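You operate a simulated robot arm through the tools that you are given. There is no shell and no other tool. Be economical: measure what you need, move in short steps, check, and stop when the job is done.

You run a simulated two-armed robot. Do the job below in one go: nothing can be reset, and whatever is moved stays where it is left.

JOB
Clear the scale with air, oil the insert, then pump the tank to its top line.
Fine: use the oil button; open the blue valve for it and shut it after.

It is judged by the outcome, as a careful person would: the job done as asked, and still so three seconds after it is handed in. It fails if anything else is knocked over, pushed out of place, dropped, spilled or broken.

ROBOT AND FRAMES
Two 7-joint arms with two-finger parallel grippers on one trunk, hanging from a carriage that runs on a gantry, over the field with the corners [-40.7, -144.4], [76.1, -91.9], [-18.2, 117.9], [-135, 65.4] (x, y) and turns from -350 to 338 degrees about z. Base frame: it is fixed where the carriage stands at the start and does not move with it; the origin is on the floor, on the carriage's upright axis, x ahead of it, y to its left, z up; the surface under the hand at the start is at about z = 94. Readings come in cm, degrees, newtons and seconds.
The left shoulder is at the start at [4, 17.3, 139.7], the right one opposite. With the tool pointing down near the work surface each hand reaches from about 10 to 74 cm from the robot's upright axis, wherever it stands, measured 20 degrees to its own side. Places, roughly: black oil button [60, -30, 100]; blue lift button [40, -40, 100]; blue oil valve [90, -20, 100]; cream lamp switch [30, -50, 90]; cream zero button [50, -50, 130]; green start button [70, -20, 100]; grey air button [50, -30, 100]; grey oil tank [90, -30, 100]; left clamp handle [150, -30, 70]; left jog button [70, -10, 100]; load dial [50, -40, 100]; mode dial [70, -40, 100]; press brake lever [90, -20, 150]; red main switch [40, -60, 130]; red prop [110, -40, 90]; red stop button [30, -40, 100]. Payload 3.43 kg a hand.
The tool frame of a hand sits at the grasp point between the pads (the TCP): z along the fingers, y along the line on which they close. The tips reach 3 cm beyond it. Largest opening 9.4 cm; finger width 2.8, thickness 1; the body of the gripper, 5 by 9.6 cm, starts 5.5 cm behind the TCP.
Orientation is told as [roll, pitch, yaw] about the base's x, y, z axes, in that order, counted from this pose: with the fingers straight down and closing along the base's y, the tool's x points along the base's -x, its y along +y and its z along -z.

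CONTROLS
- The arms move only by the tool drive_tool. It takes "left_rows", "right_rows" or both (then of equal length, played together; a hand with none holds still); each is a list of rows, each a list of 7 numbers: the shift along the tool's x, y, z in cm, then the turn, a rotation vector about the tool's x, y, z in degrees, then the gripper command, from -1 (shut) to 1 (fully open), values between in proportion. In form: [[dx, dy, dz, rx, ry, rz, jaw], ...]. A call has 1 to 12 rows; each row shifts and turns the commanded pose from where the row before left it, along the tool's axes as they then stand. A row lasts 0.2 s, in which the tool goes at most 5 cm and 8.6 degrees; a call with a longer step from one row to the next is refused whole, and so is a gripper value outside its range. A pose out of reach is approached as far as the arm can. The call stops where the force on the tool passes 40 N (or 10 N more than at its start, if that is more) or the arm is blocked; 0.2 s more then pass. The fingers move at their own pace (about 7.2 cm/s each) and stop on an object; they squeeze with about 38 N. The grip force told is the motor's: it shows also when the fingers shut on nothing. Time passes only in rows, and 0.2 s behind the last, so rows that do not move let the fingers close. It gives the time, the measured TCP pose, the force on the tool (base axes), the opening and the grip force at its end, in the units of the frame above (readings bear some noise), with the torque about the TCP (base axes, N m) and any sound that the robot's microphone picked up.
- Cameras (640 x 400 px; columns grow to the right, rows downward): "scene" is now at [18.83, -6.33, 167.42]; the picture's right is [-0.92, -0.39, 0.00], its down [-0.33, 0.78, -0.53] and it looks along [0.21, -0.48, -0.85] (base axes); focal length 214 px, centre (320, 200). "left" rides on the left gripper at [7.6, -1.4, -10.3] in its tool frame; the picture's right is [0.18, 0.98, 0.00], its down [-0.75, 0.14, -0.64] and it looks along [-0.63, 0.12, 0.77] (tool axes); focal length 243 px, centre (320, 200). "right" rides on the right gripper at [7.6, 1.4, -10.2] in its tool frame; the picture's right is [-0.18, 0.98, 0.00], its down [-0.75, -0.14, -0.64] and it looks along [-0.63, -0.12, 0.77] (tool axes); focal length 243 px, centre (320, 200).
- snapshot(camera): a new picture of that camera. No time passes.
- lift_body(by): slides the trunk up (or, below 0, down) by that many cm; the arms and the scene camera ride with it, the base frame stays. It gives what a move gives, with no picture.
- steer(legs): drives the robot by 1 to 6 legs, each [ahead, left, turn to the left] in cm, cm and degrees, along the robot's own axes; the way and the turn of a leg run together, so that a leg with both is an arc; at most 150 cm and 180 degrees a leg. The arms and the cameras ride along, it lands a little off, and it stops where it bumps. It keeps to its track: a leg is cut to what the track allows. It gives what a move gives.
- aim_head(pan, tilt): turns the head with the scene camera to pan (to the left, within 86 degrees either way) and tilt (down, from -29 to 69), counted from straight ahead of the robot. It gives what a move gives.
- locate(camera, pixels): there is no depth. For up to 12 entries [column, row, z] of the newest picture of that camera ("zoom" is the newest enlarged one), the place [x, y] in the base frame at which the ray of that pixel passes the height z, good to about 0.2 cm. No time passes.
- close_up(camera, box): a new picture of the part [left, top, right, bottom] of that camera's present view, enlarged. No time passes.
- hand_in(): hands the job in; it is judged then, once.

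Keep the steps short. Do not move on a guess: measure, check each grasp and each placing, and mend mistakes. In all there are 80 turns and 62 pictures (those below and enlarged ones count). Leave the grippers open and the arms clear of the work at the hand-in unless told otherwise, and finish with a single line.

The tools are called after ">>>" as a command line: name --argument value ..., lists and objects as JSON in quotes. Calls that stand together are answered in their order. drive_tool: Moves the arms, as the interface text tells. Its arguments: {"type":"object","properties":{"left_rows":{"type":"array","items":{"type":"array","items":{"type":"number"}}},"right_rows":{"type":"array","items":{"type":"array","items":{"type":"number"}}}},"required":[]} The other tools are called the same way: lift_body (by) slides the trunk up or down; steer (legs) drives the base; aim_head (pan, tilt) turns the head that bears the scene camera; snapshot (camera) takes a picture; locate (camera, pixels) gives the place at which the rays of pixels pass given heights; close_up (camera, box) takes an enlarged picture of a part of a camera's view; hand_in () hands the job in.

At the start:

```text
time: 0.0
left_eef_pos: [32.23, 0.9, 145.22]
left_orientation: [-0.2, 0.1, 0.5]
left_ft_force: [0.2, 0.3, 0.1]
left_moment: [-0.03, 0.0, 0.01]
left_width: 9.42
left_grasp_force: 0.1
right_eef_pos: [43.3, -33.37, 135.16]
right_orientation: [0.0, 0.0, 0.0]
right_ft_force: [0.6, 0.7, -0.5]
right_moment: [0.01, 0.02, 0.02]
right_width: 9.4
right_grasp_force: 0.1
trunk travel left (down, up): [-55.0, 23.1]
robot x, y, heading: [-0.27, -0.18, 0.1]
head pan, tilt: [-64.1, 61.2]
```

scene: 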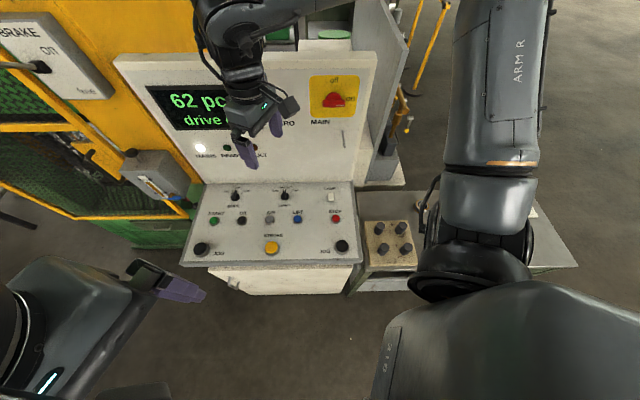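
right: 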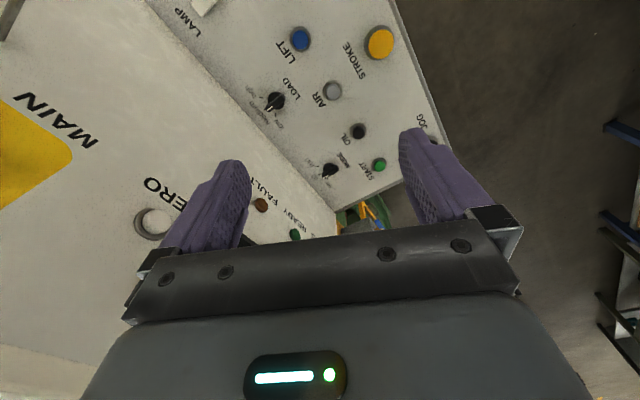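
left: 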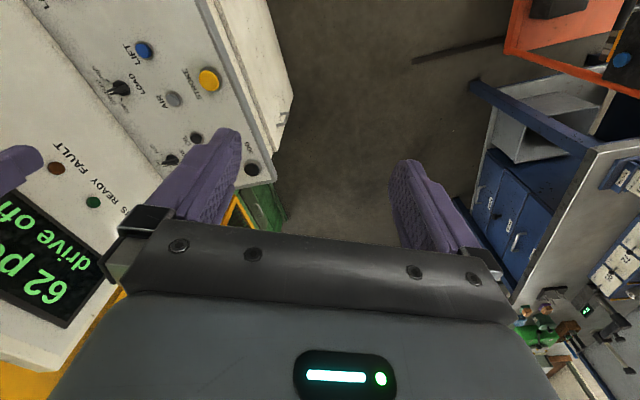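

I see the console with its display and small buttons. First I'll enlarge the display/oil tank area and the button row.

>>> close_up --camera "scene" --box '[80, 120, 240, 220]'

>>> close_up --camera "scene" --box '[180, 170, 360, 282]'

>>> close_up --camera "scene" --box '[0, 0, 200, 125]'

```text
4.00 times, centred on (160, 170) of scene
```

zoom: 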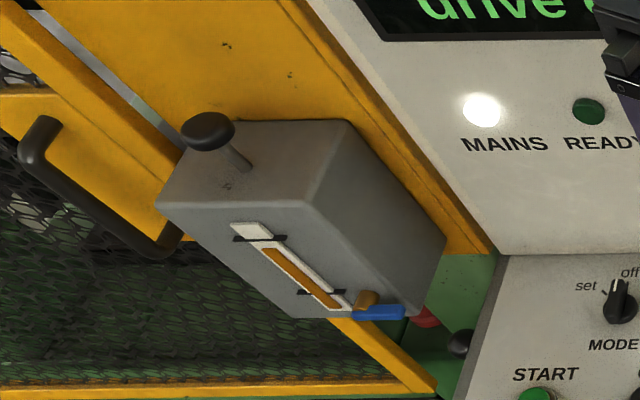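

```text
3.56 times, centred on (270, 226) of scene
```

zoom: 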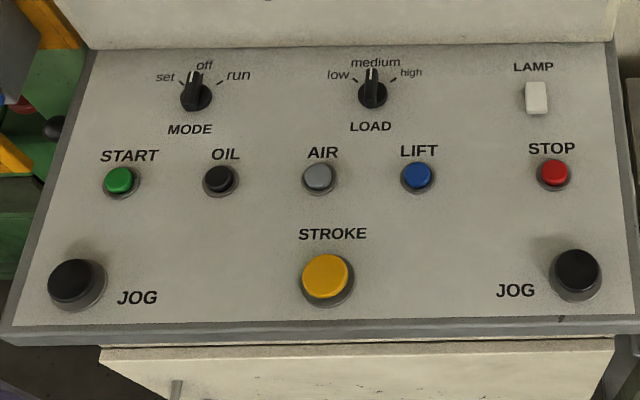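

```text
3.20 times, centred on (100, 62) of scene
```

zoom: 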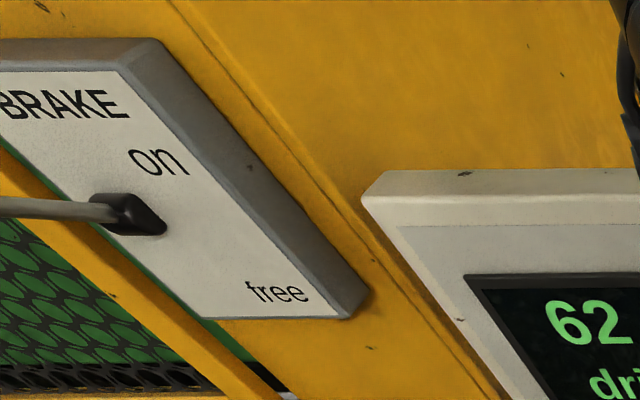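

I'll triangulate the AIR and OIL buttons by comparing scene, right and left rays at several heights (AIR scene (269.4,219), right (333,90), left (174,98)).

>>> locate --camera "scene" --pixels '[[269.4, 219, 94], [269.4, 219, 98], [269.4, 219, 102], [241.6, 219.8, 94], [241.6, 219.8, 98], [241.6, 219.8, 102], [272, 246, 94], [272, 246, 98], [201, 248, 94], [201, 248, 98], [342, 245, 94], [342, 245, 98]]'

>>> locate --camera "right" --pixels '[[333, 90, 94], [333, 90, 98], [333, 90, 102], [358, 131, 94], [358, 131, 98], [358, 131, 102], [380, 42, 94], [380, 42, 98], [379, 164, 94], [379, 164, 98], [300, 39, 94], [300, 39, 98]]'

>>> locate --camera "left" --pixels '[[174, 98, 94], [174, 98, 98], [174, 98, 102], [196, 138, 94], [196, 138, 98], [196, 138, 102], [209, 78, 94], [209, 78, 98]]'

```text
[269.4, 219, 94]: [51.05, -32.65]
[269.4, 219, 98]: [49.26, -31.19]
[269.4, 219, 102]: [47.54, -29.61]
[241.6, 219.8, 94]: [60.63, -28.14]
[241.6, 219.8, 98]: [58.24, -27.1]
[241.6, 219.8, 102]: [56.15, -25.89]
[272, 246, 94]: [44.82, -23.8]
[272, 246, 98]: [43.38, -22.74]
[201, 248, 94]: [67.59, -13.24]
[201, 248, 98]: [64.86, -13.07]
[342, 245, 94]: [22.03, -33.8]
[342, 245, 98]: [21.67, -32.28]
```

```text
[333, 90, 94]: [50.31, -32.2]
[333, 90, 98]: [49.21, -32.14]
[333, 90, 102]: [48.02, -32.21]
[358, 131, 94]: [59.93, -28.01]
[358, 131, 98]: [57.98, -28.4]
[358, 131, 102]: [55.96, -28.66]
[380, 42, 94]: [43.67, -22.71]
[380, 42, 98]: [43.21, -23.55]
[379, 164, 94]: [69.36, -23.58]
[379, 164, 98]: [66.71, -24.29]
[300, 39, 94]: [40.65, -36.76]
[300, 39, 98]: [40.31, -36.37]
```

```text
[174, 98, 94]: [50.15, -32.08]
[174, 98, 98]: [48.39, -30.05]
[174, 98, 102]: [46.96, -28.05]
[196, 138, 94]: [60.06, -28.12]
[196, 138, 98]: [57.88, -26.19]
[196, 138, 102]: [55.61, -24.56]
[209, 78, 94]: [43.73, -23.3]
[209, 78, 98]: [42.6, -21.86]
```

AIR is about (50.2,-32.1,95) and OIL about (60,-28,94.5). Next I'll look at the press, tank and insert.

>>> aim_head --pan -25 --tilt 40

>>> snapshot --camera "scene"

```text
time: 1.1
left_eef_pos: [33.46, 1.52, 145.87]
left_orientation: [-2.3, 0.4, 2.6]
left_ft_force: [0.0, 0.0, -1.1]
left_moment: [0.01, -0.02, 0.0]
left_width: 9.43
left_grasp_force: 0.0
right_eef_pos: [43.32, -33.43, 135.22]
right_orientation: [0.1, -0.1, -0.1]
right_ft_force: [0.2, 0.8, -0.3]
right_moment: [-0.02, 0.02, 0.02]
right_width: 9.4
right_grasp_force: 0.0
trunk travel left (down, up): [-55.0, 23.1]
robot x, y, heading: [0.07, -0.2, 0.0]
head pan, tilt: [-25.0, 40.0]
```

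```text
55 pictures are left
```

scene: 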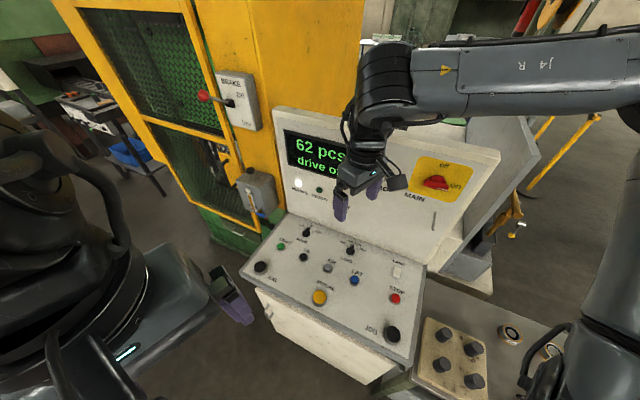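

>>> close_up --camera "scene" --box '[60, 60, 300, 260]'

>>> close_up --camera "scene" --box '[210, 140, 310, 230]'

```text
2.00 times, centred on (180, 160) of scene
```

zoom: 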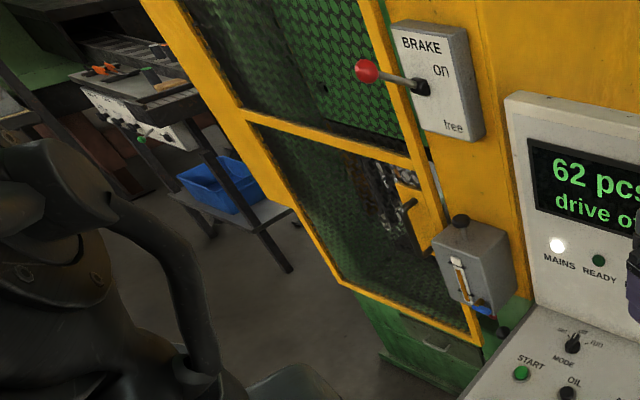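

```text
4.44 times, centred on (260, 185) of scene
```

zoom: 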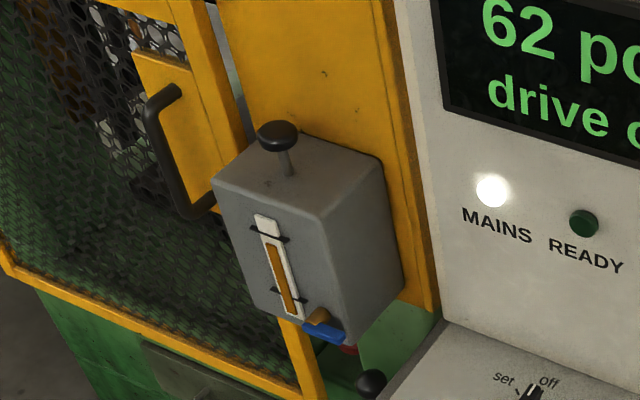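

The tank has a plunger on top, a sight glass with two lines and a blue valve at the bottom. I'll bring the right hand, jaw shut, above AIR.

>>> drive_tool --right_rows '[[-0.99, 0.19, 4, 0, 0, 0, -1], [-0.99, 0.19, 4, 0, 0, 0, -1], [-0.99, 0.19, 4, 0, 0, 0, -1], [-0.99, 0.19, 4, 0, 0, 0, -1], [-0.99, 0.19, 4, 0, 0, 0, -1], [-0.99, 0.19, 4, 0, 0, 0, -1], [-0.99, 0.19, 4, 0, 0, 0, -1], [0, 0, 2, 0, 0, 0, -1], [0, 0, 0, 0, 0, 0, -1]]'

>>> snapshot --camera "right"

>>> snapshot --camera "scene"

```text
time: 3.0
left_eef_pos: [33.37, 1.66, 145.61]
left_orientation: [-1.8, 0.6, 2.6]
left_ft_force: [0.6, 0.2, -0.1]
left_moment: [-0.04, 0.01, 0.01]
left_width: 9.41
left_grasp_force: 0.0
right_eef_pos: [50.18, -32.31, 105.28]
right_orientation: [0.1, 0.0, 0.0]
right_ft_force: [-0.7, 0.9, 0.3]
right_moment: [0.02, 0.01, 0.0]
right_width: 0.01
right_grasp_force: 33.0
trunk travel left (down, up): [-55.0, 23.1]
robot x, y, heading: [-0.12, 0.02, -0.0]
head pan, tilt: [-25.0, 40.0]
```

```text
52 pictures are left
```

right: 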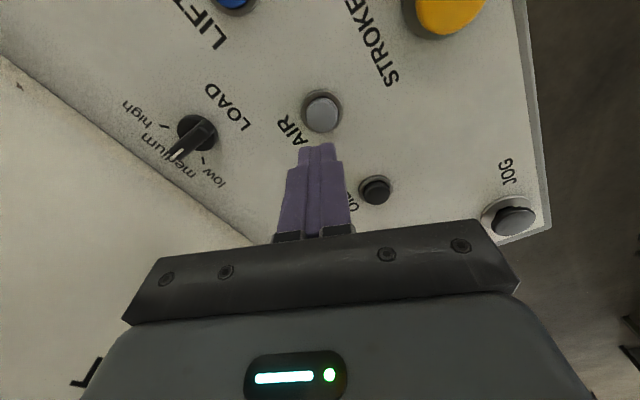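

```text
51 pictures are left
```

scene: 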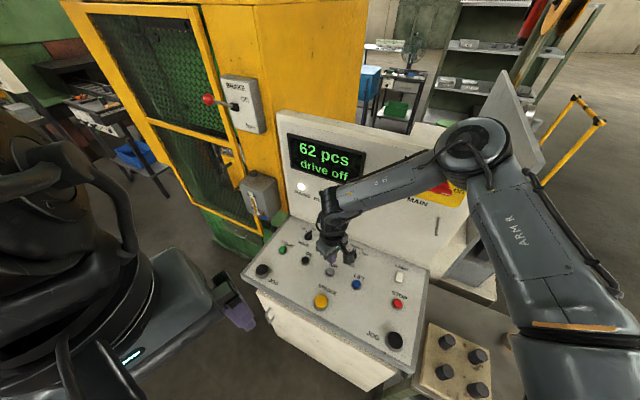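

Checking where AIR lies under the fingers: button at right-camera (322,113), OIL at (375,190).

>>> locate --camera "right" --pixels '[[322, 112, 94], [322, 112, 95], [322, 112, 96], [375, 189, 94], [375, 189, 95], [375, 189, 96]]'

```text
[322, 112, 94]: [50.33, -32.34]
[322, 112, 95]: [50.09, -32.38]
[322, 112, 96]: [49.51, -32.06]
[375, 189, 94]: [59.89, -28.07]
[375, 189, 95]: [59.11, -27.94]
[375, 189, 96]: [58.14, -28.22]
```

The tips are centred over AIR. I'll press down in small steps and hold.

>>> drive_tool --right_rows '[[0, 0, 3, 0, 0, 0, -1], [0, 0, 2.5, 0, 0, 0, -1], [0, 0, 0.6, 0, 0, 0, -1], [0, 0, 0.4, 0, 0, 0, -1], [0, 0, 0.4, 0, 0, 0, -1], [0, 0, 0.3, 0, 0, 0, -1], [0, 0, 0.3, 0, 0, 0, -1], [0, 0, 0, 0, 0, 0, -1]]'

```text
time: 4.8
left_eef_pos: [33.42, 1.68, 145.37]
left_orientation: [-1.7, 0.8, 2.6]
left_ft_force: [-0.6, -0.6, 0.1]
left_moment: [-0.01, -0.01, 0.02]
left_width: 9.39
left_grasp_force: 0.1
right_eef_pos: [48.73, -33.26, 100.24]
right_orientation: [0.2, 0.1, 0.0]
right_ft_force: [-0.4, 0.3, 0.9]
right_moment: [-0.01, -0.01, 0.01]
right_width: 0.03
right_grasp_force: 33.0
right hand out of reach, approached as far as the arm can: row 2, 3, 4, 5, 7
trunk travel left (down, up): [-55.0, 23.1]
robot x, y, heading: [-0.44, 0.24, -0.0]
head pan, tilt: [-25.0, 40.0]
```

AIR is out of reach at this trunk height. I'll raise the hand, then lower the trunk.

>>> drive_tool --right_rows '[[0, 0, -4, 0, 0, 0, -1], [0, 0, -4, 0, 0, 0, -1], [0, 0, -4, 0, 0, 0, -1], [0, 0, -4, 0, 0, 0, -1]]'

>>> lift_body --by -13

```text
time: 5.8
left_eef_pos: [33.35, 1.71, 145.18]
left_orientation: [-1.7, 1.0, 2.6]
left_ft_force: [-0.1, 0.4, -0.9]
left_moment: [0.01, 0.01, -0.02]
left_width: 9.39
left_grasp_force: 0.1
right_eef_pos: [48.56, -33.32, 116.24]
right_orientation: [0.0, 0.0, 0.0]
right_ft_force: [0.1, 0.0, -0.2]
right_moment: [0.02, 0.0, -0.01]
right_width: 0.0
right_grasp_force: 32.6
trunk travel left (down, up): [-55.0, 23.1]
robot x, y, heading: [-0.08, -0.5, 0.2]
head pan, tilt: [-25.0, 40.0]
```

```text
time: 7.4
left_eef_pos: [33.4, 1.79, 132.16]
left_orientation: [-1.4, 1.0, 2.6]
left_ft_force: [-0.1, 0.0, 0.3]
left_moment: [-0.03, 0.04, 0.0]
left_width: 9.43
left_grasp_force: 0.1
right_eef_pos: [48.66, -33.17, 103.28]
right_orientation: [-0.1, 0.0, 0.0]
right_ft_force: [0.3, -0.5, 0.4]
right_moment: [0.0, 0.0, 0.02]
right_width: 0.0
right_grasp_force: 33.5
trunk travel left (down, up): [-42.0, 36.1]
robot x, y, heading: [0.13, 0.1, 0.1]
head pan, tilt: [-25.0, 40.0]
```

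Move back over AIR (50.2,-32.3) and press in small steps; tips now at 100.3.

>>> drive_tool --right_rows '[[-1.55, 0.95, 0, 0, 0, 0, -1], [0, 0, 2.5, 0, 0, 0, -1], [0, 0, 1.2, 0, 0, 0, -1], [0, 0, 0.5, 0, 0, 0, -1], [0, 0, 0.4, 0, 0, 0, -1], [0, 0, 0.4, 0, 0, 0, -1], [0, 0, 0.3, 0, 0, 0, -1], [0, 0, 0, 0, 0, 0, -1], [0, 0, 0, 0, 0, 0, -1]]'

>>> snapshot --camera "right"

```text
time: 9.4
left_eef_pos: [33.35, 1.87, 131.99]
left_orientation: [-1.2, 1.2, 2.5]
left_ft_force: [1.0, 0.0, -0.4]
left_moment: [0.03, -0.03, -0.01]
left_width: 9.4
left_grasp_force: 0.1
right_eef_pos: [50.15, -32.38, 97.94]
right_orientation: [0.0, -0.1, 0.1]
right_ft_force: [-1.1, 0.8, 1.9]
right_moment: [0.04, 0.05, -0.02]
right_width: 0.01
right_grasp_force: 32.7
trunk travel left (down, up): [-42.0, 36.1]
robot x, y, heading: [-0.23, -0.1, 0.0]
head pan, tilt: [-25.0, 40.0]
heard: click
```

```text
50 pictures are left
```

right: 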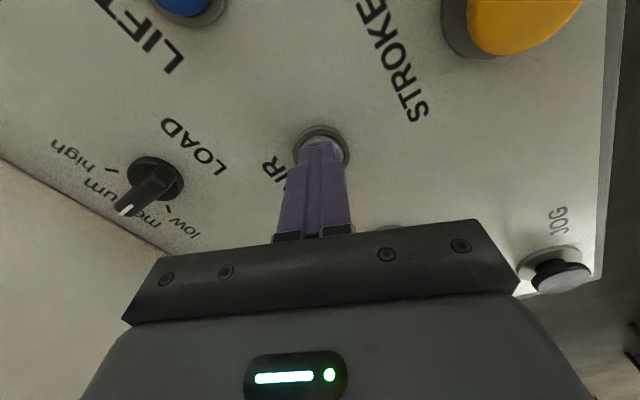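

AIR clicked. I'll hold it and look at the display and insert for the effect.

>>> drive_tool --right_rows '[[0, 0, 0.1, 0, 0, 0, -1], [0, 0, 0, 0, 0, 0, -1], [0, 0, 0, 0, 0, 0, -1], [0, 0, 0, 0, 0, 0, -1], [0, 0, 0, 0, 0, 0, -1], [0, 0, 0, 0, 0, 0, -1]]'

>>> snapshot --camera "scene"

```text
time: 10.8
left_eef_pos: [33.28, 1.88, 131.97]
left_orientation: [-1.0, 1.2, 2.6]
left_ft_force: [0.4, -0.7, 0.4]
left_moment: [0.0, 0.02, 0.04]
left_width: 9.39
left_grasp_force: 0.0
right_eef_pos: [50.22, -32.36, 97.84]
right_orientation: [-0.1, -0.1, 0.1]
right_ft_force: [0.2, 0.2, 1.9]
right_moment: [0.05, 0.02, -0.02]
right_width: 0.01
right_grasp_force: 32.8
trunk travel left (down, up): [-42.0, 36.1]
robot x, y, heading: [0.24, 0.08, 0.1]
head pan, tilt: [-25.0, 40.0]
```

```text
49 pictures are left
```

scene: 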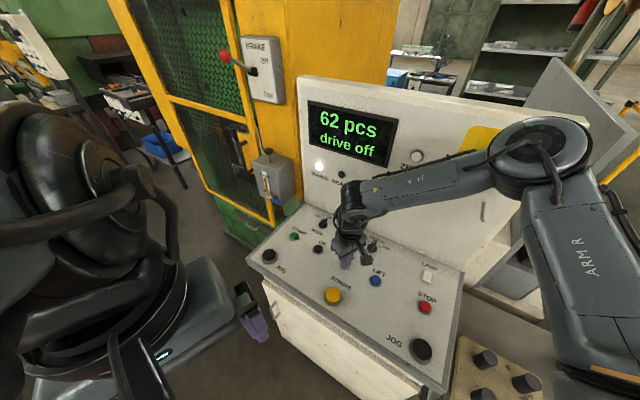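

>>> close_up --camera "scene" --box '[150, 80, 310, 230]'

>>> snapshot --camera "left"

```text
2.67 times, centred on (230, 155) of scene
```

zoom: 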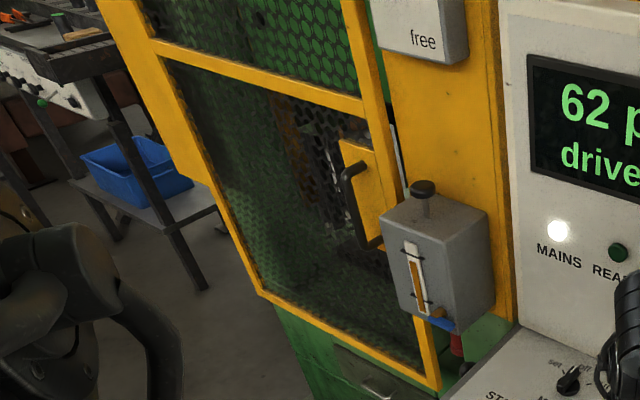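

```text
47 pictures are left
```

left: 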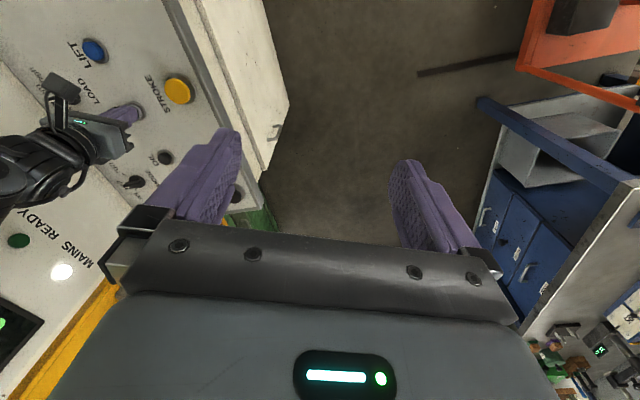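

AIR has been held about 2 s. Now I'll raise and retract the right hand so the robot can move closer and turn (-45°) towards the tank.

>>> drive_tool --right_rows '[[0, 0, -4.5, 0, 0, 0, -1], [0, 0, -4.5, 0, 0, 0, -1], [0, 0, -4.5, 0, 0, 0, -1], [2, 1.2, -4, 0, 0, 0, -1], [3, 1.8, -3, 0, 0, 0, -1], [3, 1.8, -3, 0, 0, 0, -1], [3, 1.8, -3, 0, 0, 0, -1], [3, 1.8, 0, 0, 0, 0, -1], [3, 1.8, 0, 0, 0, 0, -1], [3, 1.8, 0, 0, 0, 0, -1]]'

>>> steer --legs '[[28.8, 4.2, 0], [0, 0, -45]]'

>>> aim_head --pan 20 --tilt 35

>>> snapshot --camera "scene"

```text
time: 13.0
left_eef_pos: [33.28, 1.97, 131.65]
left_orientation: [-0.7, 1.4, 2.5]
left_ft_force: [0.1, 0.4, 0.3]
left_moment: [0.02, 0.02, -0.06]
left_width: 9.39
left_grasp_force: 0.0
right_eef_pos: [31.17, -20.95, 124.11]
right_orientation: [0.0, 0.0, -0.2]
right_ft_force: [0.3, 0.0, 0.5]
right_moment: [0.04, 0.0, 0.01]
right_width: 0.02
right_grasp_force: 32.8
right hand out of reach, approached as far as the arm can: row 10
trunk travel left (down, up): [-42.0, 36.1]
robot x, y, heading: [0.34, 0.03, -0.1]
head pan, tilt: [-25.0, 40.0]
```

```text
time: 17.1
left_eef_pos: [53.6, -17.71, 131.41]
left_orientation: [-0.2, 1.6, -42.4]
left_ft_force: [0.4, -0.1, -0.1]
left_moment: [-0.02, 0.01, 0.01]
left_width: 9.42
left_grasp_force: 0.0
right_eef_pos: [35.96, -32.51, 124.09]
right_orientation: [0.0, -0.1, -44.7]
right_ft_force: [-0.4, -0.4, -0.2]
right_moment: [0.01, -0.05, 0.02]
right_width: 0.01
right_grasp_force: 33.1
trunk travel left (down, up): [-42.0, 36.1]
robot x, y, heading: [28.85, 4.52, -44.9]
head pan, tilt: [-25.0, 40.0]
```

```text
time: 18.2
left_eef_pos: [53.59, -17.7, 131.52]
left_orientation: [-0.2, 1.3, -42.5]
left_ft_force: [0.1, -0.5, -0.4]
left_moment: [-0.03, 0.01, 0.0]
left_width: 9.42
left_grasp_force: 0.0
right_eef_pos: [36.12, -32.57, 124.17]
right_orientation: [0.1, -0.1, -44.7]
right_ft_force: [-0.3, -0.3, -0.1]
right_moment: [0.01, 0.0, -0.03]
right_width: 0.02
right_grasp_force: 33.5
trunk travel left (down, up): [-42.0, 36.1]
robot x, y, heading: [29.09, 4.36, -44.9]
head pan, tilt: [20.0, 35.0]
```

```text
46 pictures are left
```

scene: 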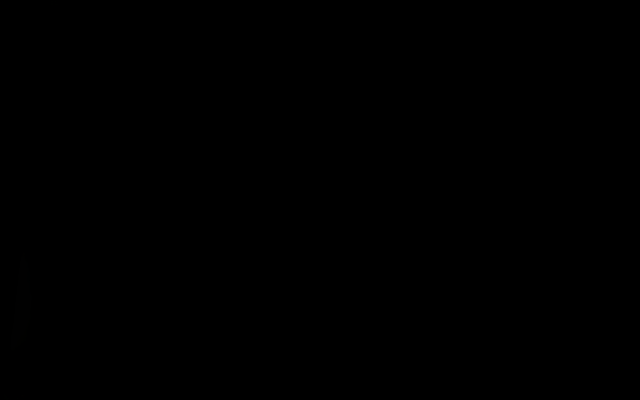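

The camera is blocked, probably by the left arm next to the head. I'll turn the head to pan 0.

>>> aim_head --pan 0 --tilt 40

>>> snapshot --camera "scene"

>>> snapshot --camera "left"

```text
time: 19.0
left_eef_pos: [53.87, -17.78, 131.0]
left_orientation: [0.1, 2.1, -42.1]
left_ft_force: [0.0, -0.2, 0.0]
left_moment: [0.0, 0.03, 0.0]
left_width: 9.39
left_grasp_force: 0.1
right_eef_pos: [36.07, -32.44, 124.25]
right_orientation: [0.1, 0.1, -44.7]
right_ft_force: [0.6, -0.1, 0.2]
right_moment: [0.03, -0.03, -0.03]
right_width: 0.0
right_grasp_force: 33.2
trunk travel left (down, up): [-42.0, 36.1]
robot x, y, heading: [28.58, 4.21, -44.6]
head pan, tilt: [0.0, 40.0]
```

```text
45 pictures are left
```

scene: 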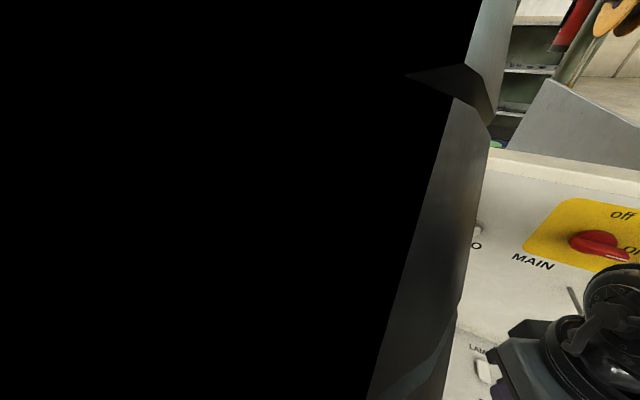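

```text
44 pictures are left
```

left: 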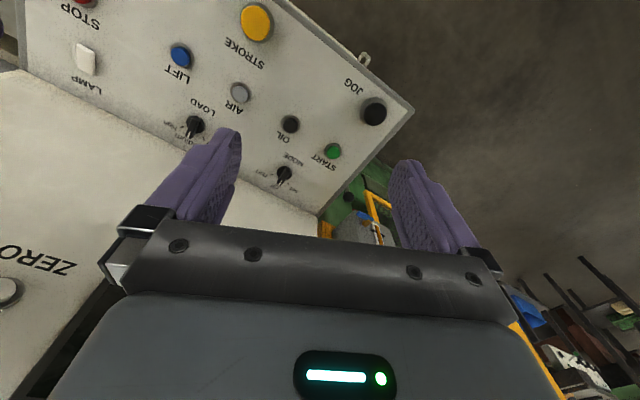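

The left arm's raised elbow hides the head's view. I'll move the left hand outward to the left.

>>> drive_tool --left_rows '[[-1.9, 3.9, 0, 0, 0, 0, 1], [-1.9, 3.9, 0, 0, 0, 0, 1], [-1.9, 3.9, 0, 0, 0, 0, 1], [-1.9, 3.9, 0, 0, 0, 0, 1]]'

>>> aim_head --pan 15 --tilt 40

>>> snapshot --camera "scene"

>>> snapshot --camera "left"

```text
time: 20.0
left_eef_pos: [66.19, -15.34, 127.32]
left_orientation: [-0.3, 1.5, -42.2]
left_ft_force: [-0.2, -0.7, -0.3]
left_moment: [0.03, -0.02, 0.01]
left_width: 9.41
left_grasp_force: 0.1
left hand out of reach, approached as far as the arm can: row 2, 3, 4
right_eef_pos: [36.14, -32.47, 124.17]
right_orientation: [0.1, 0.0, -44.7]
right_ft_force: [-0.3, 0.2, -0.2]
right_moment: [-0.01, 0.01, -0.02]
right_width: 0.0
right_grasp_force: 33.4
trunk travel left (down, up): [-42.0, 36.1]
robot x, y, heading: [28.67, 4.29, -44.6]
head pan, tilt: [0.0, 40.0]
```

```text
time: 20.8
left_eef_pos: [66.1, -15.33, 127.43]
left_orientation: [-0.2, 1.6, -42.2]
left_ft_force: [0.2, 0.1, 0.8]
left_moment: [0.02, 0.03, 0.02]
left_width: 9.4
left_grasp_force: 0.0
right_eef_pos: [36.1, -32.44, 124.27]
right_orientation: [-0.1, 0.0, -44.8]
right_ft_force: [0.6, -0.9, 1.2]
right_moment: [-0.02, -0.02, 0.0]
right_width: 0.0
right_grasp_force: 32.8
trunk travel left (down, up): [-42.0, 36.1]
robot x, y, heading: [29.1, 4.63, -44.9]
head pan, tilt: [15.0, 40.0]
```

```text
43 pictures are left
```

scene: 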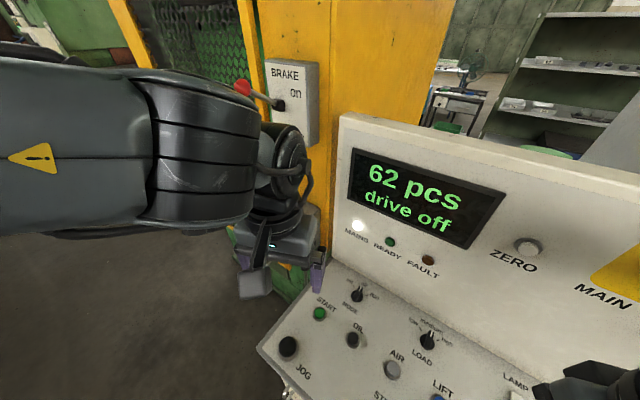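

```text
42 pictures are left
```

left: 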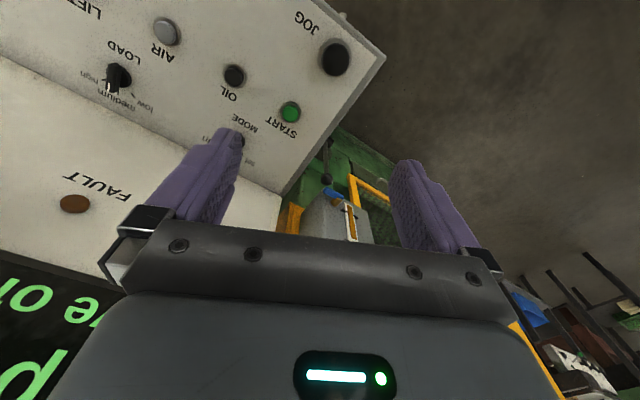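

I need to see behind the guard. I'll move the left hand further left and lower, off the console, to clear the view.

>>> drive_tool --left_rows '[[0.9, 3.5, 2.8, 0, 0, 0, 1], [0.9, 3.5, 2.8, 0, 0, 0, 1], [0.9, 3.5, 2.8, 0, 0, 0, 1], [0.9, 3.5, 2.8, 0, 0, 0, 1], [0.9, 3.5, 2.8, 0, 0, 0, 1], [2, 0, 3, 0, 0, 0, 1], [2, 0, 3, 0, 0, 0, 1]]'

>>> aim_head --pan 25 --tilt 35

>>> snapshot --camera "scene"

```text
time: 22.4
left_eef_pos: [64.35, -2.79, 111.09]
left_orientation: [-0.2, 1.5, -42.3]
left_ft_force: [0.7, 0.4, -0.5]
left_moment: [0.0, -0.02, 0.01]
left_width: 9.4
left_grasp_force: 0.1
left hand out of reach, approached as far as the arm can: row 1, 2, 3, 4, 5, 6, 7
right_eef_pos: [36.17, -32.54, 124.27]
right_orientation: [-0.1, -0.1, -44.7]
right_ft_force: [0.0, 0.4, 0.0]
right_moment: [-0.03, 0.04, -0.02]
right_width: 0.01
right_grasp_force: 33.2
trunk travel left (down, up): [-42.0, 36.1]
robot x, y, heading: [28.9, 4.25, -44.7]
head pan, tilt: [15.0, 40.0]
```

```text
time: 23.1
left_eef_pos: [64.31, -2.98, 111.33]
left_orientation: [-0.1, 1.6, -42.2]
left_ft_force: [-0.2, 0.1, 0.6]
left_moment: [-0.02, 0.03, 0.02]
left_width: 9.4
left_grasp_force: 0.0
right_eef_pos: [36.05, -32.57, 124.22]
right_orientation: [-0.1, 0.1, -44.6]
right_ft_force: [-0.6, -0.9, 0.3]
right_moment: [0.0, -0.01, 0.0]
right_width: 0.03
right_grasp_force: 33.2
trunk travel left (down, up): [-42.0, 36.1]
robot x, y, heading: [28.64, 4.49, -44.7]
head pan, tilt: [25.0, 35.0]
```

```text
41 pictures are left
```

scene: 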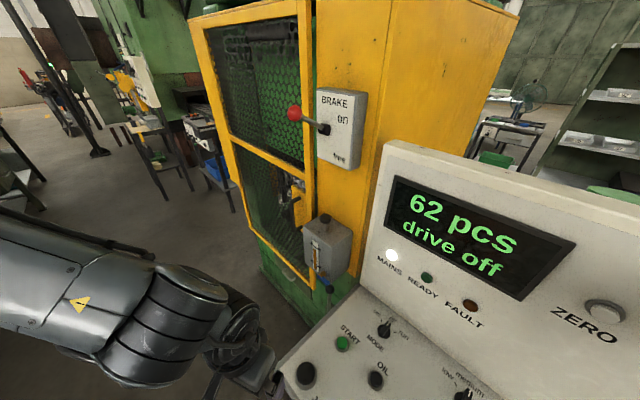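

Good view. I'll enlarge the guard window and tank.

>>> close_up --camera "scene" --box '[220, 140, 380, 300]'

>>> close_up --camera "scene" --box '[295, 205, 365, 300]'

```text
2.50 times, centred on (300, 220) of scene
```

zoom: 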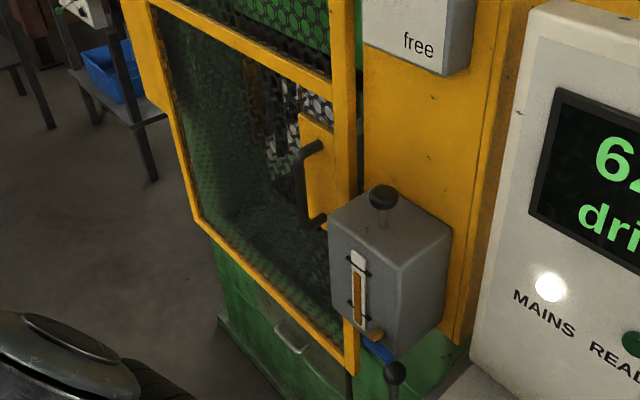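

```text
4.21 times, centred on (330, 252) of scene
```

zoom: 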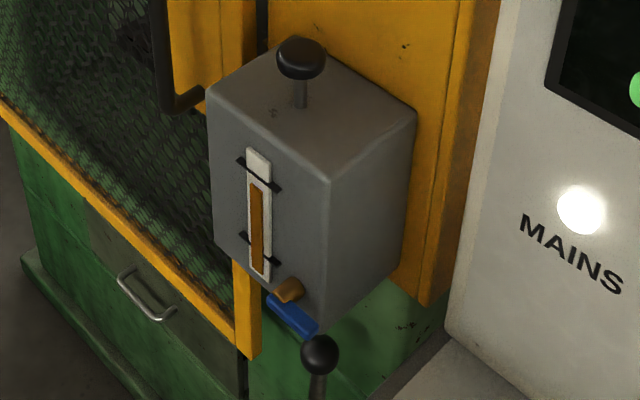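

>>> locate --camera "scene" --pixels '[[325.2, 214, 110], [325.2, 214, 115], [325.2, 214, 120], [286, 210, 100], [286, 210, 110], [325, 277, 95], [325, 277, 100], [325, 277, 105], [295, 113, 140], [295, 113, 145], [330, 286, 95], [330, 286, 100]]'

>>> locate --camera "left" --pixels '[[331, 194, 95], [331, 194, 100], [331, 194, 105], [324, 178, 95], [324, 178, 100]]'

```text
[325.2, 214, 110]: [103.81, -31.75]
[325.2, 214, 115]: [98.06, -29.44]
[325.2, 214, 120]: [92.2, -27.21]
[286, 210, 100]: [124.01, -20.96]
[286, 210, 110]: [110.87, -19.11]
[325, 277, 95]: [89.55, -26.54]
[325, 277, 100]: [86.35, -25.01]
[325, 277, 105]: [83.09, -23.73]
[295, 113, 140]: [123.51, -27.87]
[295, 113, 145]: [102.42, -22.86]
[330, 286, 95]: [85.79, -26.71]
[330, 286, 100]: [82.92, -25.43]
```

```text
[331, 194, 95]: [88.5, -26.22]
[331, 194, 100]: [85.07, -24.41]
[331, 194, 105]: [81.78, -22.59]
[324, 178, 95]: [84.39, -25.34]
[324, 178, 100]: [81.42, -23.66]
```

I'll move the left hand further out and tilt it up so its camera looks into the press and at the tank.

>>> drive_tool --left_rows '[[-0.7, 4.2, 0, 0, 0, 0, 1], [-0.7, 4.2, 0, 0, 0, 0, 1], [-0.7, 4.2, 0, 0, 0, 0, 1], [0, 0, 0, 0, -8, 0, 1], [0, 0, 0, 0, -8, 0, 1], [0, 0, 0, 0, -8, 0, 1], [0, 0, 0, 0, -8, 0, 1], [0, 0, 0, 0, -8, 0, 1]]'

>>> snapshot --camera "left"

```text
time: 24.9
left_eef_pos: [64.63, -15.05, 115.25]
left_orientation: [0.3, -33.3, -44.0]
left_ft_force: [-1.6, -0.6, -0.2]
left_moment: [0.1, -0.09, 0.07]
left_width: 9.4
left_grasp_force: 0.0
left hand out of reach, approached as far as the arm can: row 1, 2, 3, 4, 5, 6, 7, 8
right_eef_pos: [35.86, -32.87, 124.32]
right_orientation: [-0.2, -0.1, -44.8]
right_ft_force: [-1.1, -0.7, 0.5]
right_moment: [0.05, -0.02, -0.02]
right_width: 0.0
right_grasp_force: 33.4
trunk travel left (down, up): [-42.0, 36.1]
robot x, y, heading: [28.76, 4.21, -44.7]
head pan, tilt: [25.0, 35.0]
```

```text
38 pictures are left
```

left: 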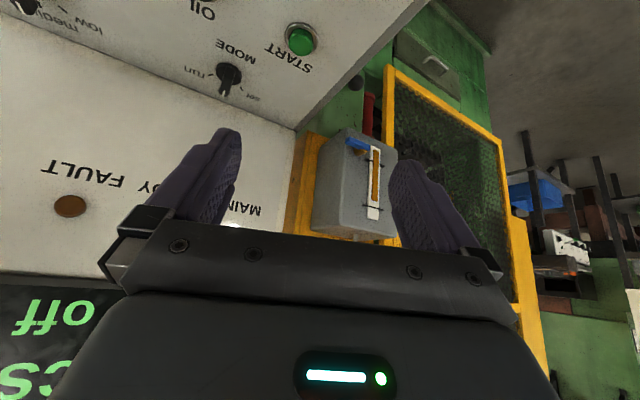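

>>> close_up --camera "left" --box '[370, 90, 530, 230]'

>>> close_up --camera "left" --box '[310, 80, 410, 240]'

```text
2.86 times, centred on (450, 160) of left
```

zoom: 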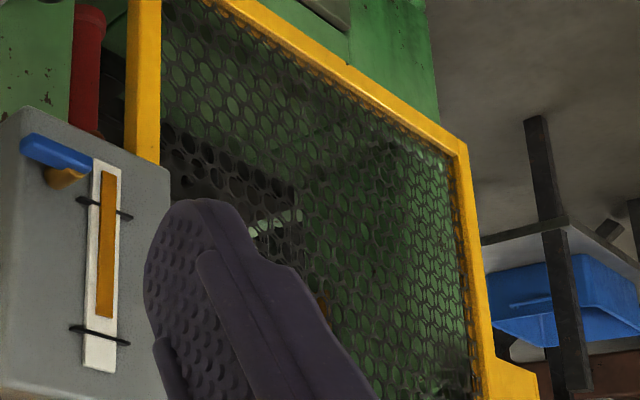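

```text
2.50 times, centred on (360, 160) of left
```

zoom: 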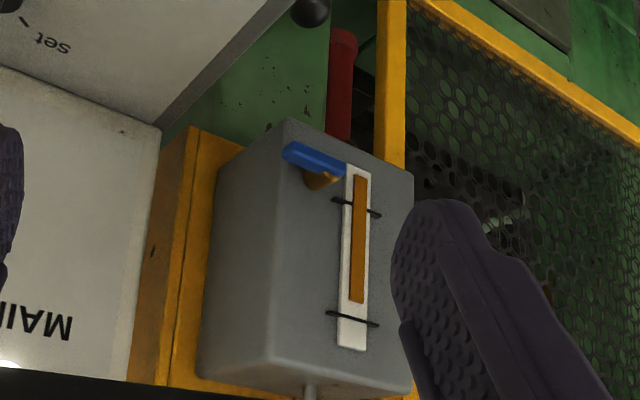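

The open finger hides the die area; shutting the left jaw will clear columns 390–500.

>>> drive_tool --left_rows '[[0, 0, 0, 0, 0, 0, -1], [0, 0, 0, 0, 0, 0, -1], [0, 0, 0, 0, 0, 0, -1], [0, 0, 0, 0, 0, 0, -1]]'

>>> close_up --camera "left" --box '[380, 100, 500, 220]'

```text
time: 25.9
left_eef_pos: [64.83, -14.51, 115.16]
left_orientation: [0.5, -33.4, -44.1]
left_ft_force: [-0.4, 0.8, 0.0]
left_moment: [0.02, 0.01, 0.01]
left_width: 0.0
left_grasp_force: 33.0
right_eef_pos: [36.07, -32.43, 124.16]
right_orientation: [-0.1, 0.0, -44.7]
right_ft_force: [-0.5, -0.5, 0.0]
right_moment: [-0.02, 0.01, 0.0]
right_width: 0.01
right_grasp_force: 33.4
trunk travel left (down, up): [-42.0, 36.1]
robot x, y, heading: [28.5, 4.01, -44.8]
head pan, tilt: [25.0, 35.0]
```

```text
3.33 times, centred on (440, 160) of left
```

zoom: 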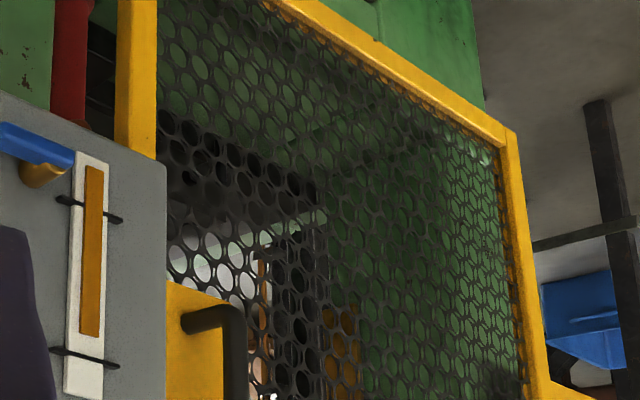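

Not conclusive yet: the die is seen at too flat an angle. I'll move the left hand sideways (mostly left) in front of the guard.

>>> drive_tool --left_rows '[[-1.0, 3.6, 0.6, 0, 0, 0, -1], [-1.0, 3.6, 0.6, 0, 0, 0, -1], [-1.0, 3.6, 0.6, 0, 0, 0, -1], [-1.0, 3.6, 0.6, 0, 0, 0, -1], [-1.0, 3.6, 0.6, 0, 0, 0, -1]]'

>>> snapshot --camera "left"

```text
time: 27.1
left_eef_pos: [71.36, -10.85, 115.43]
left_orientation: [0.5, -33.3, -44.1]
left_ft_force: [-0.1, 0.4, 0.3]
left_moment: [0.0, -0.03, 0.0]
left_width: 0.0
left_grasp_force: 33.1
left hand out of reach, approached as far as the arm can: row 3, 4, 5
right_eef_pos: [36.08, -32.58, 124.16]
right_orientation: [0.1, 0.0, -44.7]
right_ft_force: [-0.3, 0.3, -0.2]
right_moment: [0.02, 0.02, 0.0]
right_width: 0.0
right_grasp_force: 33.1
trunk travel left (down, up): [-42.0, 36.1]
robot x, y, heading: [28.92, 4.3, -44.6]
head pan, tilt: [25.0, 35.0]
```

```text
34 pictures are left
```

left: 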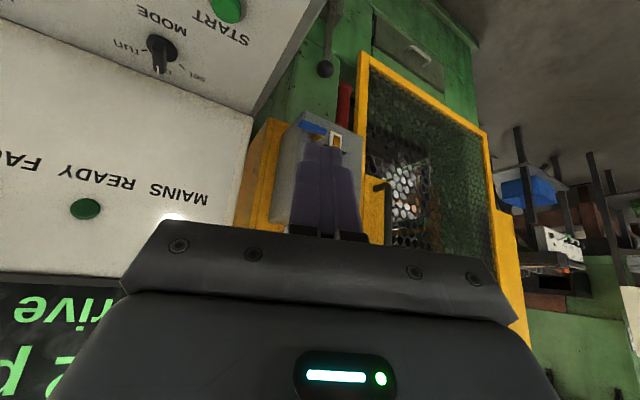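

>>> close_up --camera "left" --box '[350, 110, 450, 250]'

```text
2.86 times, centred on (400, 180) of left
```

zoom: 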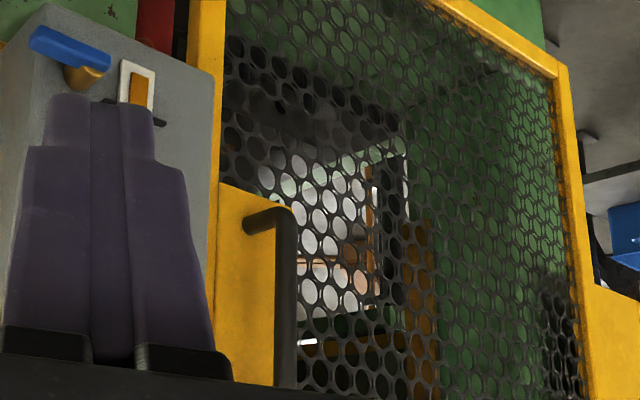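

The die floor isn't visible this way. Everything suits the right arm better with the robot facing +x, so I'll turn back 45° and shift slightly to about (32,1.4), then look again.

>>> steer --legs '[[0, 0, 44.8], [3.5, -2.9, 0]]'

>>> aim_head --pan -20 --tilt 35

>>> snapshot --camera "scene"

```text
time: 30.1
left_eef_pos: [73.05, 20.87, 115.46]
left_orientation: [0.4, -33.3, 1.0]
left_ft_force: [0.5, 0.2, 0.0]
left_moment: [0.01, 0.0, 0.0]
left_width: 0.01
left_grasp_force: 33.3
right_eef_pos: [63.58, -19.57, 124.25]
right_orientation: [0.0, 0.0, 0.4]
right_ft_force: [0.4, 0.6, -0.3]
right_moment: [-0.04, 0.01, 0.02]
right_width: 0.01
right_grasp_force: 32.7
trunk travel left (down, up): [-42.0, 36.1]
robot x, y, heading: [32.3, 1.49, 0.5]
head pan, tilt: [25.0, 35.0]
```

```text
time: 31.2
left_eef_pos: [73.14, 20.82, 115.44]
left_orientation: [0.5, -33.2, 1.1]
left_ft_force: [-0.4, 0.0, -0.7]
left_moment: [-0.01, 0.01, 0.0]
left_width: 0.0
left_grasp_force: 33.3
right_eef_pos: [63.49, -19.32, 124.12]
right_orientation: [0.0, 0.0, 0.4]
right_ft_force: [0.1, 0.2, 0.1]
right_moment: [-0.02, 0.01, -0.02]
right_width: 0.0
right_grasp_force: 32.8
trunk travel left (down, up): [-42.0, 36.1]
robot x, y, heading: [32.31, 0.99, 0.5]
head pan, tilt: [-20.0, 35.0]
```

```text
32 pictures are left
```

scene: 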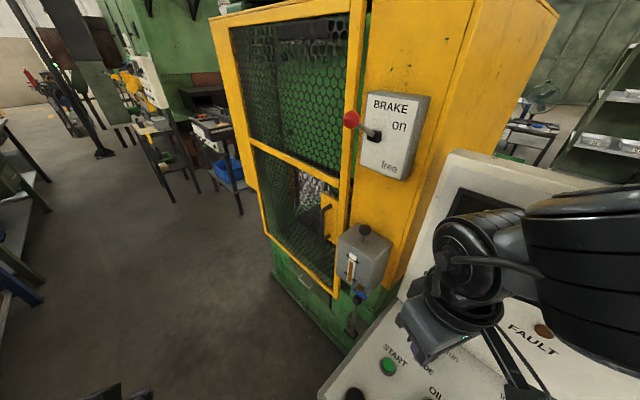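

>>> close_up --camera "scene" --box '[245, 140, 395, 300]'

>>> close_up --camera "scene" --box '[270, 170, 340, 260]'

```text
2.50 times, centred on (320, 220) of scene
```

zoom: 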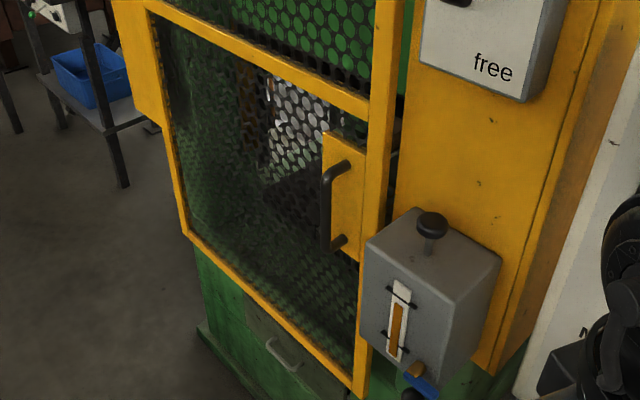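

```text
4.44 times, centred on (305, 215) of scene
```

zoom: 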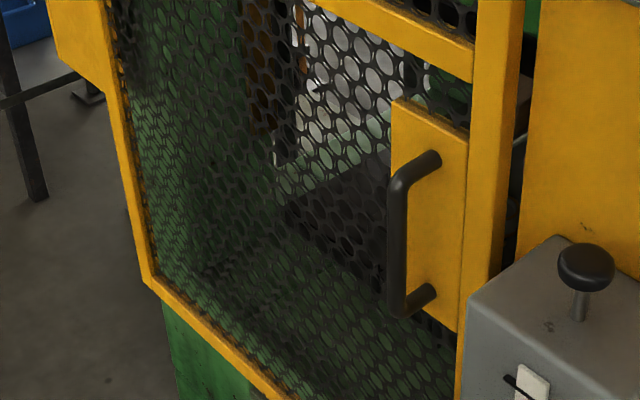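

The insert is hidden behind the handle plate. I'll extend the left hand forward and up, then yaw it to look into the press from its front.

>>> drive_tool --left_rows '[[-3.36, 0, 2.18, 0, 0, 0, -1], [-3.36, 0, 2.18, 0, 0, 0, -1], [-3.36, 0, 2.18, 0, 0, 0, -1], [-3.36, 0, 2.18, 0, 0, 0, -1], [0, 0, 0, 4.36, 0, 6.7, -1], [0, 0, 0, 4.36, 0, 6.7, -1], [0, 0, 0, 4.36, 0, 6.7, -1], [0, 0, 0, 4.36, 0, 6.7, -1], [0, 0, 0, 4.36, 0, 6.7, -1], [0, 0, 0, 4.36, 0, 6.7, -1], [0, 0, 0, 4.36, 0, 6.7, -1], [0, 0, 0, 4.36, 0, 6.7, -1]]'

>>> snapshot --camera "left"

```text
time: 33.5
left_eef_pos: [73.21, -5.18, 115.66]
left_orientation: [-8.0, -37.4, -31.1]
left_ft_force: [0.6, 0.2, 0.5]
left_moment: [-0.01, -0.01, -0.05]
left_width: 0.0
left_grasp_force: 33.0
left hand out of reach, approached as far as the arm can: row 1, 2, 3, 4, 5, 6, 7, 8, 9, 10, 11
right_eef_pos: [63.51, -19.27, 124.18]
right_orientation: [0.1, 0.0, 0.4]
right_ft_force: [0.2, 0.0, -0.2]
right_moment: [-0.01, 0.0, 0.01]
right_width: 0.0
right_grasp_force: 33.0
trunk travel left (down, up): [-42.0, 36.1]
robot x, y, heading: [32.37, 1.53, 0.3]
head pan, tilt: [-20.0, 35.0]
stopped in row 11 (left hand): the arm was blocked; the commanded pose is now the measured one
```

```text
29 pictures are left
```

left: 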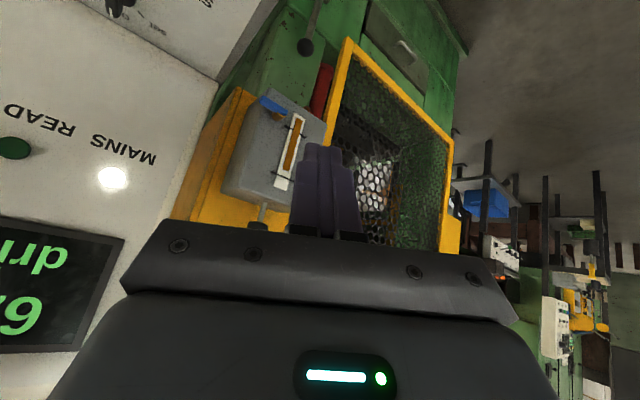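

>>> close_up --camera "left" --box '[325, 100, 425, 220]'

```text
3.33 times, centred on (375, 160) of left
```

zoom: 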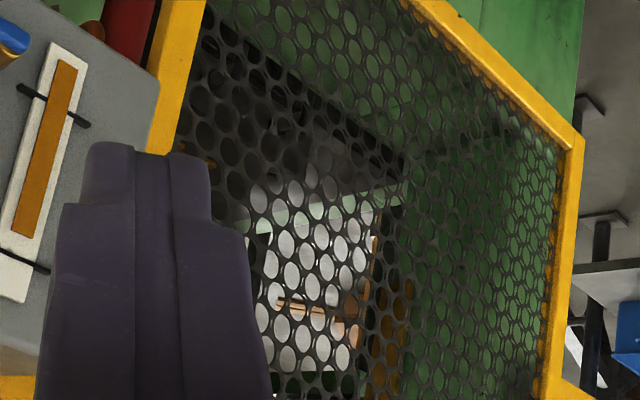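

Brownish bits show just next to the shut fingers. Opening the left jaw clears the centre of the view.

>>> drive_tool --left_rows '[[0, 0, 0, 0, 0, 0, 1], [0, 0, 0, 0, 0, 0, 1], [0, 0, 0, 0, 0, 0, 1], [0, 0, 0, 0, 0, 0, 1]]'

>>> close_up --camera "left" --box '[270, 110, 390, 230]'

```text
time: 34.5
left_eef_pos: [73.2, -5.34, 115.73]
left_orientation: [-8.1, -37.3, -31.1]
left_ft_force: [-0.1, 0.3, 0.7]
left_moment: [-0.04, 0.02, 0.01]
left_width: 9.38
left_grasp_force: 0.0
right_eef_pos: [63.57, -19.37, 124.24]
right_orientation: [0.0, 0.0, 0.4]
right_ft_force: [0.1, 0.4, 0.1]
right_moment: [0.02, 0.0, 0.0]
right_width: 0.02
right_grasp_force: 33.1
trunk travel left (down, up): [-42.0, 36.1]
robot x, y, heading: [31.97, 1.68, 0.4]
head pan, tilt: [-20.0, 35.0]
```

```text
3.33 times, centred on (330, 170) of left
```

zoom: 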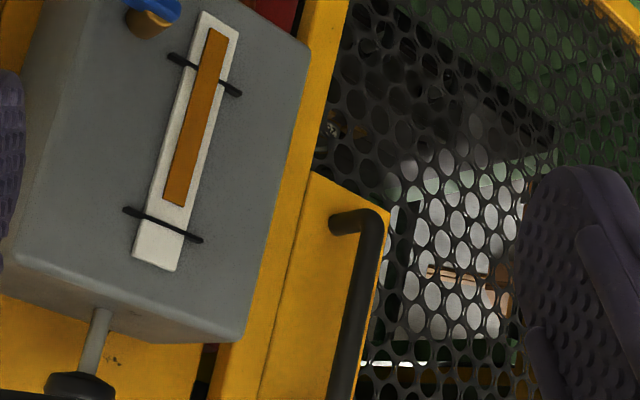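

>>> close_up --camera "left" --box '[322, 134, 362, 159]'

```text
16.00 times, centred on (342, 146) of left
```

zoom: 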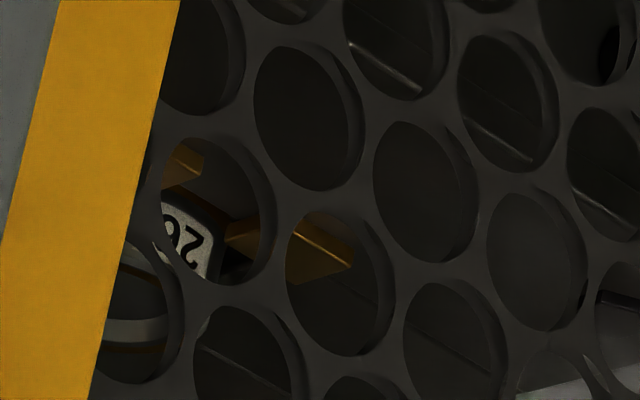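

The enlargement is sharp: I see brass clips and a plate with digits behind the mesh. I'll shift the left hand ~10 cm to +y for a better line of sight.

>>> drive_tool --left_rows '[[1.3, 3.2, -1.0, 0, 0, 0, 1], [1.3, 3.2, -1.0, 0, 0, 0, 1], [1.3, 3.2, -1.0, 0, 0, 0, 1]]'

>>> close_up --camera "left" --box '[270, 100, 400, 230]'

```text
time: 35.3
left_eef_pos: [72.95, -4.59, 115.29]
left_orientation: [-8.6, -37.7, -30.3]
left_ft_force: [0.3, -0.4, 0.3]
left_moment: [-0.01, -0.01, -0.01]
left_width: 9.4
left_grasp_force: 0.2
left hand out of reach, approached as far as the arm can: row 1, 2, 3
right_eef_pos: [63.53, -19.37, 124.26]
right_orientation: [-0.1, 0.0, 0.4]
right_ft_force: [-0.8, 0.3, 0.6]
right_moment: [0.0, -0.02, 0.01]
right_width: 0.03
right_grasp_force: 33.3
trunk travel left (down, up): [-42.0, 36.1]
robot x, y, heading: [32.11, 1.46, 0.6]
head pan, tilt: [-20.0, 35.0]
```

```text
3.08 times, centred on (335, 165) of left
```

zoom: 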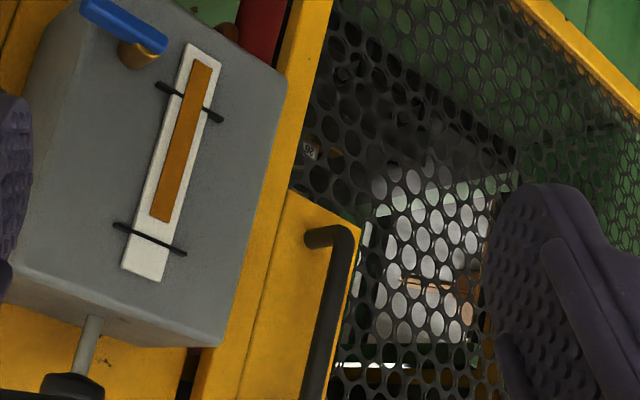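

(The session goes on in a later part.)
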